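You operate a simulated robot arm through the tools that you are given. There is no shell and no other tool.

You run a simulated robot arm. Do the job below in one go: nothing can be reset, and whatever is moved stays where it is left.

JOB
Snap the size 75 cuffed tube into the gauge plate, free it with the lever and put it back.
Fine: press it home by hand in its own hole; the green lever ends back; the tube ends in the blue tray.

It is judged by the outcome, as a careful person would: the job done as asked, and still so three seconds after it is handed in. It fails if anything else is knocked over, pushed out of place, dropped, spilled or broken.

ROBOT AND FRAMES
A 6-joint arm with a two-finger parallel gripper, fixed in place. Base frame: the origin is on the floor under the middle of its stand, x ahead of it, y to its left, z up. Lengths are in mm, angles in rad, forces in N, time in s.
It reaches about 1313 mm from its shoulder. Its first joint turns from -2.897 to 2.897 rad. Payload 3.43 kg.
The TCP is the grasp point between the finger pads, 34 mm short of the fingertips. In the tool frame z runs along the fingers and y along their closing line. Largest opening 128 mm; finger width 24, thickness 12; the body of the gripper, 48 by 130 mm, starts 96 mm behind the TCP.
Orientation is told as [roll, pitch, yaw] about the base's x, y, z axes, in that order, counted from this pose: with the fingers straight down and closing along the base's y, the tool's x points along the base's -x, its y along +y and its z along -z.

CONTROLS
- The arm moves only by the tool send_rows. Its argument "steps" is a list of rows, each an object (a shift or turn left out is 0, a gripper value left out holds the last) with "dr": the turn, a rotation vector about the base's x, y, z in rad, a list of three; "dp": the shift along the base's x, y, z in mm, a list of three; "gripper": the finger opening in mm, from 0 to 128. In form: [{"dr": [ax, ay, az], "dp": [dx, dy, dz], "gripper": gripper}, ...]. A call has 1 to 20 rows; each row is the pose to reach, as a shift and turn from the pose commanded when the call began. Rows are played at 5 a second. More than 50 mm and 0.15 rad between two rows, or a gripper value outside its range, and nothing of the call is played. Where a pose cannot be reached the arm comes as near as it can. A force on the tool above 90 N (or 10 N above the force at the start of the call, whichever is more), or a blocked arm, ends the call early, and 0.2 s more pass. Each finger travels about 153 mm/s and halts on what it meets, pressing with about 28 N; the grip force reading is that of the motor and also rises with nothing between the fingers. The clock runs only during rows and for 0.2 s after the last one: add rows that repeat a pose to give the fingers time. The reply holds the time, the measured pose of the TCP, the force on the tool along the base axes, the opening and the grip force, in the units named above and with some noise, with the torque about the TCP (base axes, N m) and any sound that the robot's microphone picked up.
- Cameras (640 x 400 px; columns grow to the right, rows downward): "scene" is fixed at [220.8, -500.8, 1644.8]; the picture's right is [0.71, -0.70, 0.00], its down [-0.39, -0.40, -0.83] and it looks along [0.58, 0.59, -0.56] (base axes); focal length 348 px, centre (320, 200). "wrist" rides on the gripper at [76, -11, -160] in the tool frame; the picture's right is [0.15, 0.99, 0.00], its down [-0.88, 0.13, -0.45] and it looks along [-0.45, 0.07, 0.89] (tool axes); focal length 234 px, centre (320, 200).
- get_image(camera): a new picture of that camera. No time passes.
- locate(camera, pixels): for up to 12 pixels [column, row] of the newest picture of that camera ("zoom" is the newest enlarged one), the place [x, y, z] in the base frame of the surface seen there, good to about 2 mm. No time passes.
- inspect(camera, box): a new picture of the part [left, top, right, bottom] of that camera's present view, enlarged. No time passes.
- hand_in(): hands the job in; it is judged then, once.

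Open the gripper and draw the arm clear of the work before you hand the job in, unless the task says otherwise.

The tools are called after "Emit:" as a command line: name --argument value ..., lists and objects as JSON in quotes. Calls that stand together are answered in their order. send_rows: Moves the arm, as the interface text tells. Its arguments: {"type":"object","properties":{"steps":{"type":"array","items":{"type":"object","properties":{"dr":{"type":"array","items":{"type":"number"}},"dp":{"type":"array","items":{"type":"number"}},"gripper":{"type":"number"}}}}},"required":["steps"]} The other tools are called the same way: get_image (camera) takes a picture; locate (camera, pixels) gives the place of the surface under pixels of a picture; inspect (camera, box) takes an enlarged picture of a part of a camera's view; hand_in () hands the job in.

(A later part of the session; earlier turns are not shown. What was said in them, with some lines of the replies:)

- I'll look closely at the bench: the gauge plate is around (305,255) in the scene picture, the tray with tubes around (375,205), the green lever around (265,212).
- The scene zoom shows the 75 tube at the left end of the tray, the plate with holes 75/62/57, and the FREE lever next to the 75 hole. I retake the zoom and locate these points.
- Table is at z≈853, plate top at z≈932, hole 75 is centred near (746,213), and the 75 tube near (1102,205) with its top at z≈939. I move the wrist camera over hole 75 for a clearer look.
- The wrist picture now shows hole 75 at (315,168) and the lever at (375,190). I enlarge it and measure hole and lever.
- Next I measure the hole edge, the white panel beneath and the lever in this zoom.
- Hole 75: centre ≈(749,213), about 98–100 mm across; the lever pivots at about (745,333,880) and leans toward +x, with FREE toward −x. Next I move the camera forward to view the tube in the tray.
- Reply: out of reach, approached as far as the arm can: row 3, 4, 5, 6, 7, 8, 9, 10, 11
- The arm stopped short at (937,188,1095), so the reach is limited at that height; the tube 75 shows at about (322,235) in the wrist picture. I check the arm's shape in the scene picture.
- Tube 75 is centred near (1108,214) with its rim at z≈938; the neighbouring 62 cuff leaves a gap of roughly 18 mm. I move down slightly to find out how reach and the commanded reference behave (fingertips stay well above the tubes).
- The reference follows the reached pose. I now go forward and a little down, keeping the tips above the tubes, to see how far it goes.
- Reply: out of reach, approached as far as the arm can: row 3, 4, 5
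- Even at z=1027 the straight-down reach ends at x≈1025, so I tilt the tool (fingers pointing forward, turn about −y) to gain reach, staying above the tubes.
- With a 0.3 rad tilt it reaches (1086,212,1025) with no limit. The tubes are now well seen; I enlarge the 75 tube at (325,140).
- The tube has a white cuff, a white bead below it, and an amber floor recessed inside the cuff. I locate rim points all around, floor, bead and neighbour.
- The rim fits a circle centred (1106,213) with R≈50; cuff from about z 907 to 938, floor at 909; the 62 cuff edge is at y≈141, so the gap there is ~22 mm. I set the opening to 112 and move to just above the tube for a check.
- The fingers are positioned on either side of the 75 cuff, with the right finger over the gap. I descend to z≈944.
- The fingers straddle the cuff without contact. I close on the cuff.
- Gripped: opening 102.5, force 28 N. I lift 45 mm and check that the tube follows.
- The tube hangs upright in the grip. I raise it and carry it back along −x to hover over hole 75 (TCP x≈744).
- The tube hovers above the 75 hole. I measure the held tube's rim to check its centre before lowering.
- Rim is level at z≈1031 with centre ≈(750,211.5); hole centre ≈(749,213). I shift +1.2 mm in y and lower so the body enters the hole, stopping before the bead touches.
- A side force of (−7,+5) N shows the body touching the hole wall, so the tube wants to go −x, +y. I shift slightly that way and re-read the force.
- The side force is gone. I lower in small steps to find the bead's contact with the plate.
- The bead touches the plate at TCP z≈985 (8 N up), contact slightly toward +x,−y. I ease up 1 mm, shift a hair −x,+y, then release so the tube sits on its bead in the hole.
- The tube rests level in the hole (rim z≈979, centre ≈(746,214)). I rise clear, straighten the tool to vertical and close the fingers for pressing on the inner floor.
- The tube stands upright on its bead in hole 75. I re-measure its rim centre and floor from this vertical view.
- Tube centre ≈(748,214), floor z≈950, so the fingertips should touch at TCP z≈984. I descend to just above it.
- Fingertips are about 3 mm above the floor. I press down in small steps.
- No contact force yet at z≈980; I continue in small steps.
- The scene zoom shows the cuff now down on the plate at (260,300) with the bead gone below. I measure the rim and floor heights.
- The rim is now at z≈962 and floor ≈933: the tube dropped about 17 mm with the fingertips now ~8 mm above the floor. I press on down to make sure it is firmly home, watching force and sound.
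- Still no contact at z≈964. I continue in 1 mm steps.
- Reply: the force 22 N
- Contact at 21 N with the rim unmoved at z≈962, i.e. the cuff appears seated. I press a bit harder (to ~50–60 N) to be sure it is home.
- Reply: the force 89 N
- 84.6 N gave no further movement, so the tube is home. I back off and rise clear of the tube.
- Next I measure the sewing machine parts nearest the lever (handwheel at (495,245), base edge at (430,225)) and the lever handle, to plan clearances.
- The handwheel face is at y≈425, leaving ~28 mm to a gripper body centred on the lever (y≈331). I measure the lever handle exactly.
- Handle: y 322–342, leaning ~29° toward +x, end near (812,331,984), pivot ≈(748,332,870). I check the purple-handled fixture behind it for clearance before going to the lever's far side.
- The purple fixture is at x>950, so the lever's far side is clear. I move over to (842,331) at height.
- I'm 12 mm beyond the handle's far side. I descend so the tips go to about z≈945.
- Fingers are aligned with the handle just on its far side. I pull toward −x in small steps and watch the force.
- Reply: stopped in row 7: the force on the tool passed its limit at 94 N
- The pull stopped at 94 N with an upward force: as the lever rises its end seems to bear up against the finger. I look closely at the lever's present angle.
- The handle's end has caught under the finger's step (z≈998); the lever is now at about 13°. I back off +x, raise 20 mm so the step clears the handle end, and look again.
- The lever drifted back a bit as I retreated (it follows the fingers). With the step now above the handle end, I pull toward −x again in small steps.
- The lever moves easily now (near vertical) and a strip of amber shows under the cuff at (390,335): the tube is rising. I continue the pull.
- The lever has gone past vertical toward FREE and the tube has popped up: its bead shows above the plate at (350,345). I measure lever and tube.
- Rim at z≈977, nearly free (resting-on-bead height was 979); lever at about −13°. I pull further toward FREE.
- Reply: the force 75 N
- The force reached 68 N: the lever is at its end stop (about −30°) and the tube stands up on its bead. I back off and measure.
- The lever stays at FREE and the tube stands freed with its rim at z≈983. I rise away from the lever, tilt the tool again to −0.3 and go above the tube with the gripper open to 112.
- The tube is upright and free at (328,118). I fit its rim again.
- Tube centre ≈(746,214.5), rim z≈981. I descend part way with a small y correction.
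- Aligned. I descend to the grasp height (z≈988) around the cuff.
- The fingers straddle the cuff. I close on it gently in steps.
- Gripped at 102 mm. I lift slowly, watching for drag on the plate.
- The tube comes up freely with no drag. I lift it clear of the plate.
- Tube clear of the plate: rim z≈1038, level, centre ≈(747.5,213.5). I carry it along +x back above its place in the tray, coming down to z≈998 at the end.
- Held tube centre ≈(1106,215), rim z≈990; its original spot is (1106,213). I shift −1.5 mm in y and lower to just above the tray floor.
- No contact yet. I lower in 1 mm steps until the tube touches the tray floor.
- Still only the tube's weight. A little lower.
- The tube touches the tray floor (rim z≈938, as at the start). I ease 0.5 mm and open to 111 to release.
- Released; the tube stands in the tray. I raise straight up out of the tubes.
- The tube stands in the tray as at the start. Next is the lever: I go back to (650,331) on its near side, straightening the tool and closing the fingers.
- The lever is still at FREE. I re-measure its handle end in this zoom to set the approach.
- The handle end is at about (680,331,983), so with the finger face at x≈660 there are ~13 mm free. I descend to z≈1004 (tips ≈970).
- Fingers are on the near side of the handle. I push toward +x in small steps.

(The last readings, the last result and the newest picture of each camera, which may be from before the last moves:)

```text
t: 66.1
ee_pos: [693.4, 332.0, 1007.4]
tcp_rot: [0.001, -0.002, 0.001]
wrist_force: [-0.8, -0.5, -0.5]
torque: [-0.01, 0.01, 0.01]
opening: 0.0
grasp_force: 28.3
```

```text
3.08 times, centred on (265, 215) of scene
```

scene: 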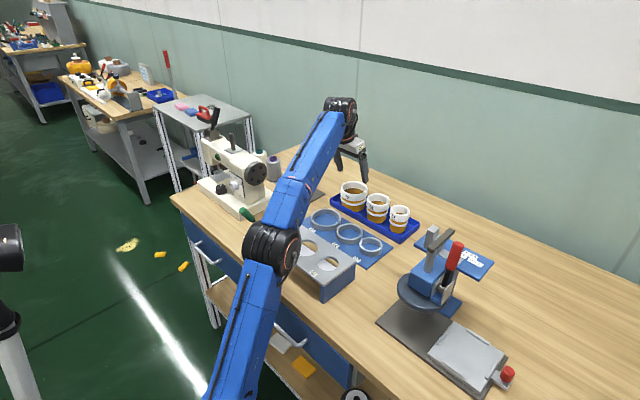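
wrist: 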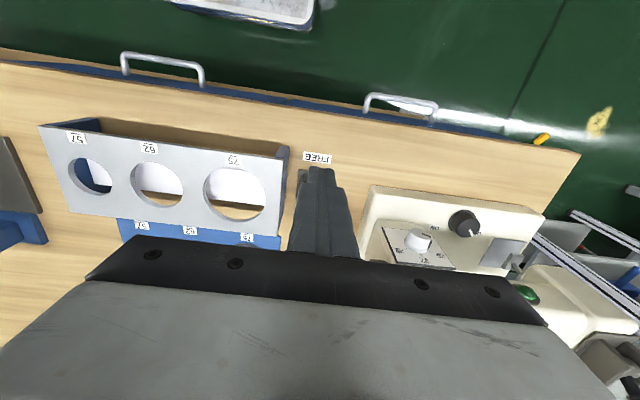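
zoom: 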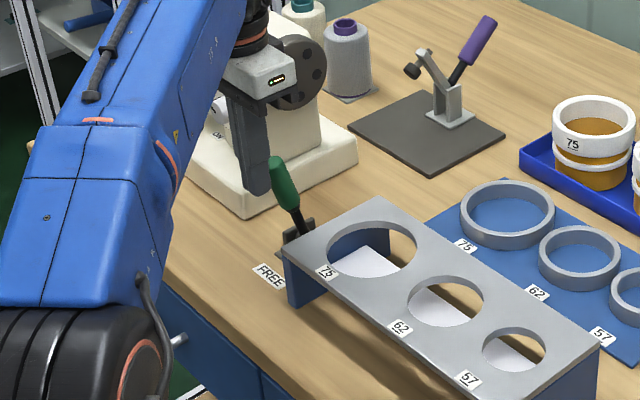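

The lever is swinging back easily (about −15° now) and the ejector is going down. I keep pushing toward +x.

Emit:
send_rows --steps '[{"dp": [6, 0, 0]}, {"dp": [12, 0, 0]}, {"dp": [18, 0, 0]}, {"dp": [24, 0, 0]}, {"dp": [30, 0, 0]}, {"dp": [36, 0, 0]}, {"dp": [42, 0, 0]}, {"dp": [48, 0, 0]}]'

Emit:
inspect --camera "scene" --box '[200, 150, 330, 280]'

```text
t: 67.9
ee_pos: [740.6, 332.8, 1009.0]
tcp_rot: [0.002, 0.0, 0.001]
wrist_force: [0.3, 0.2, 0.0]
torque: [-0.02, -0.05, -0.02]
opening: 0.0
grasp_force: 28.6
```

```text
3.08 times, centred on (265, 215) of scene
```

zoom: 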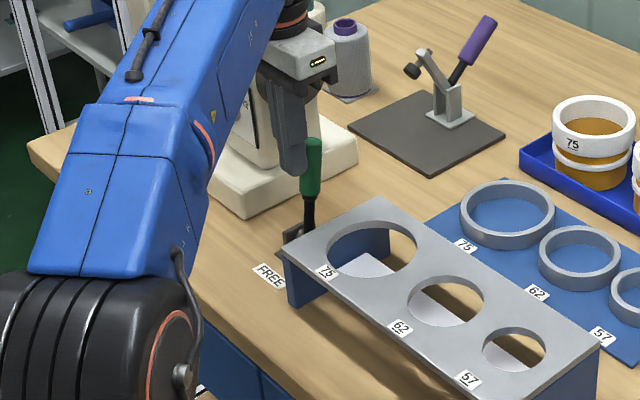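

The lever is just past vertical. I continue to +x, lowering slightly to keep contact.

Emit:
send_rows --steps '[{"dp": [6, 0, 0]}, {"dp": [12, 0, -1]}, {"dp": [18, 0, -2]}, {"dp": [24, 0, -4]}, {"dp": [30, 0, -6]}, {"dp": [36, 0, -8]}]'

Emit:
inspect --camera "scene" --box '[200, 150, 330, 280]'

Emit:
get_image --camera "wrist"

```text
t: 69.3
ee_pos: [776.3, 331.8, 998.4]
tcp_rot: [0.002, -0.001, 0.002]
wrist_force: [0.2, -0.5, 0.4]
torque: [0.02, 0.01, 0.01]
opening: 0.2
grasp_force: 28.3
```

```text
3.08 times, centred on (265, 215) of scene
```

zoom: 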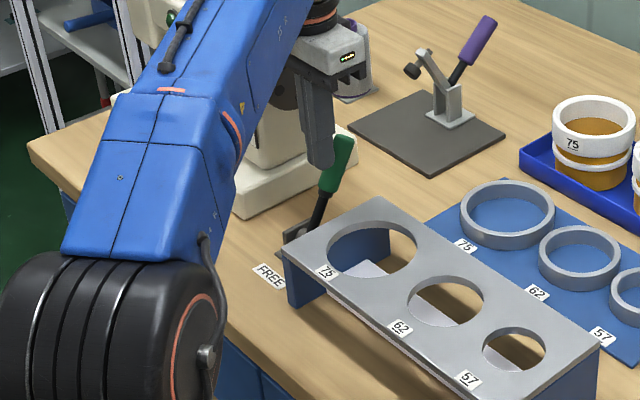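

```text
taken
```

wrist: 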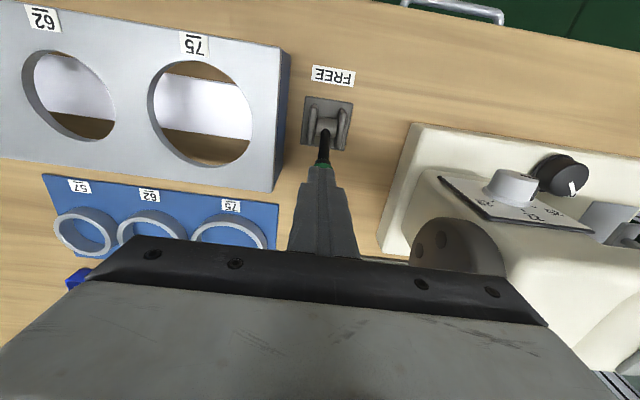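

The lever is around +25°. I push gently on until it meets its stop.

Emit:
send_rows --steps '[{"dp": [3, 0, -1]}, {"dp": [6, 0, -2]}, {"dp": [8, 0, -2]}, {"dp": [8, 0, -2]}]'

Emit:
inspect --camera "scene" --box '[235, 170, 315, 250]'

Emit:
locate --camera "zoom" --pixels '[[178, 150], [165, 190], [155, 220], [190, 140], [140, 265], [185, 165]]'

```text
t: 70.4
ee_pos: [778.6, 333.4, 1000.0]
tcp_rot: [0.0, 0.007, 0.005]
wrist_force: [-44.4, -5.8, 7.0]
torque: [-0.26, 1.47, 0.01]
opening: 0.0
grasp_force: 27.6
stopped in row 4: the force on the tool passed its limit at 92 N (the readings are from after the stop); the commanded pose is now the measured one
```

```text
5.00 times, centred on (275, 210) of scene
```

zoom: 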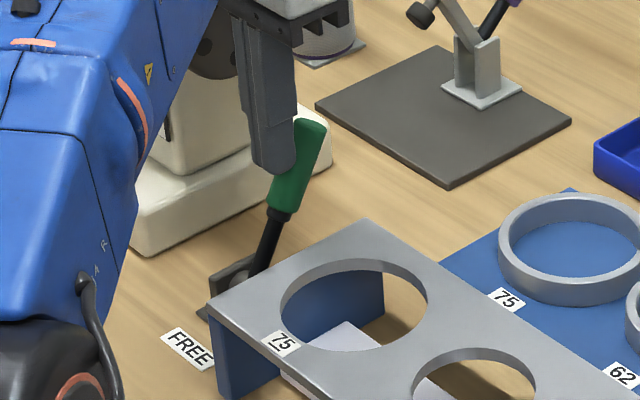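

```text
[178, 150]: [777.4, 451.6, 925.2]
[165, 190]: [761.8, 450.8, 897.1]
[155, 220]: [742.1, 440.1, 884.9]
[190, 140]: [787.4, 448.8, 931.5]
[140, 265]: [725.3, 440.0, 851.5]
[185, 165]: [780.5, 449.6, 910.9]
```

The lever met its back stop (force limit). I back off −x and rise clear, then check the lever's rest position.

Emit:
send_rows --steps '[{"dp": [-4, 0, 0]}, {"dp": [-10, -1, 3]}, {"dp": [-18, -1, 20]}, {"dp": [-30, -1, 50]}, {"dp": [-50, -1, 85]}, {"dp": [-80, -1, 115]}, {"dp": [-105, -1, 140]}, {"dp": [-130, -1, 150]}, {"dp": [-130, -1, 150]}]'

Emit:
get_image --camera "wrist"

Emit:
inspect --camera "scene" --box '[230, 170, 430, 300]'

```text
t: 72.4
ee_pos: [652.1, 331.1, 1148.4]
tcp_rot: [0.0, 0.005, 0.003]
wrist_force: [-0.5, -0.4, 0.0]
torque: [0.0, 0.02, -0.01]
opening: 0.1
grasp_force: 27.9
```

```text
taken
```

wrist: 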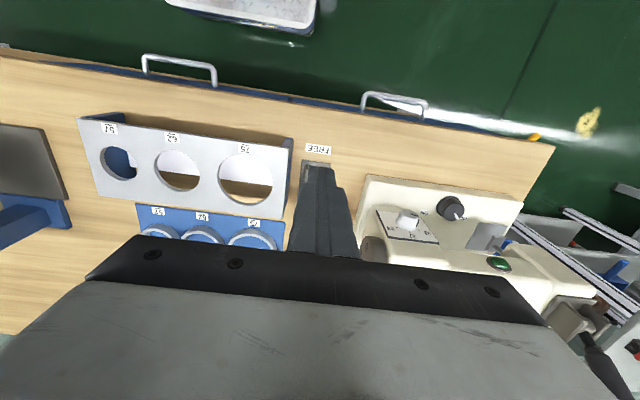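

```text
3.08 times, centred on (330, 235) of scene
```

zoom: 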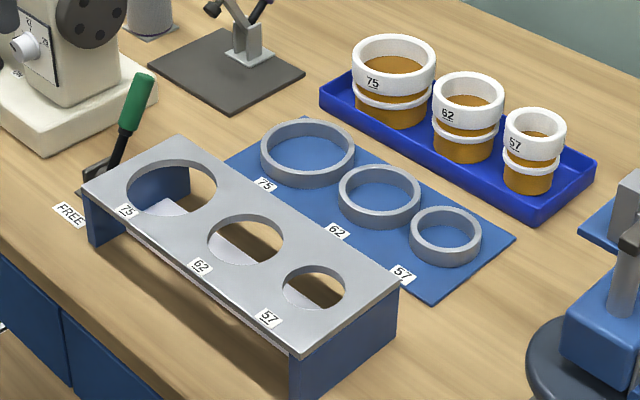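

The scene now matches the starting view: lever at (145,80) in the zoom, tube 75 at (393,65) in the tray, plate and rings unmoved. I verify the lever and tube coordinates with locate, and open the gripper while moving back to the starting pose.

Emit:
locate --camera "zoom" --pixels '[[145, 80], [120, 165], [355, 60], [436, 60], [180, 137], [82, 188], [320, 95], [595, 160], [400, 290], [396, 120]]'

Emit:
send_rows --steps '[{"dp": [-10, 0, 5], "gripper": 60}, {"dp": [-20, -1, 10], "gripper": 128}, {"dp": [-30, -2, 14], "gripper": 128}, {"dp": [-30, -2, 14], "gripper": 128}, {"dp": [-30, -2, 14], "gripper": 128}]'

Emit:
get_image --camera "wrist"

Emit:
get_image --camera "scene"

```text
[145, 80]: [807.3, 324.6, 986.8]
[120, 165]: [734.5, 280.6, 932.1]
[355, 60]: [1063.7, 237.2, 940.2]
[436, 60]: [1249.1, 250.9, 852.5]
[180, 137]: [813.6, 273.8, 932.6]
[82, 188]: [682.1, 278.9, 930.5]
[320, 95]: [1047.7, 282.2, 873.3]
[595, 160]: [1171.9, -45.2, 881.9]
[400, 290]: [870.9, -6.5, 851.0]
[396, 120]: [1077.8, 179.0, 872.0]
```

```text
t: 73.6
ee_pos: [622.0, 329.0, 1160.1]
tcp_rot: [0.003, 0.002, 0.002]
wrist_force: [-0.3, 0.6, -0.3]
torque: [0.0, -0.01, 0.02]
opening: 128.2
grasp_force: 0.1
```

```text
taken
```

wrist: 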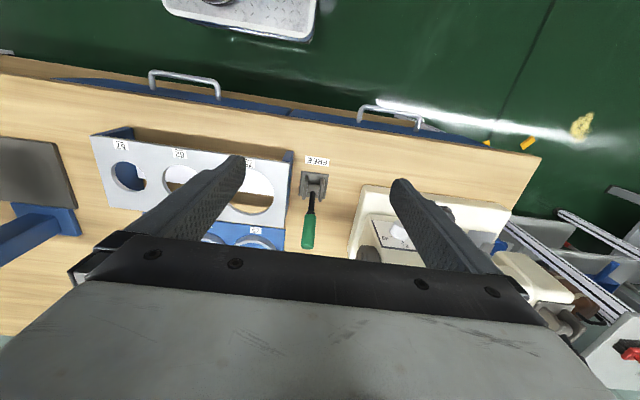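

```text
taken
```

scene: 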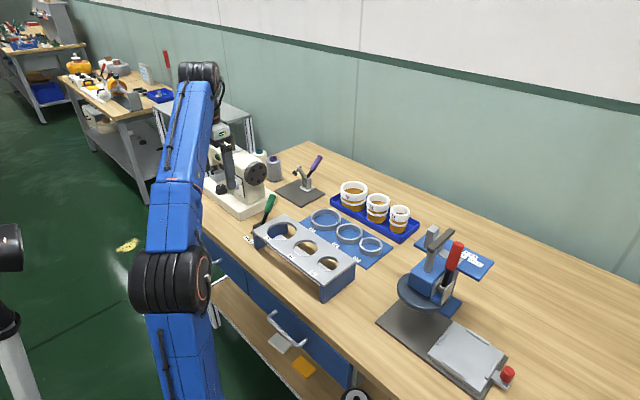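

The lever (807,325,987) is back at its starting place, the 75 tube stands in the blue tray, plate, tray and rings are where they were, and the open gripper is clear. I hand the job in.

Emit:
hand_in

```text
The job is handed in.
```

The size 75 tube was pressed into its own hole, freed with the green lever, and put back in the blue tray; the job is handed in.

- **Pressing home:** I pressed the tube down by hand with closed fingertips. It went from resting on its bead (rim at z≈979) to z≈962, and about 85 N more did not move it. The microphone reported no click, so I judge that it snapped in from the rim height and that firm stop.
- **Freeing:** I pulled the lever to its stop on the FREE side, and the tube came up onto its bead and lifted out with no drag. The first pull hit the force limit because the lever's end caught under a step on the finger. I backed off, raised the fingers and finished the pull cleanly.
- **End state:** The lever is back against its starting stop, within about 1 mm of where it was. The tube stands upright in the tray within a couple of millimetres of its original spot. The plate, tray, rings and the other two tubes look unmoved in the final pictures.

The gripper is open and the arm is back at its starting pose.
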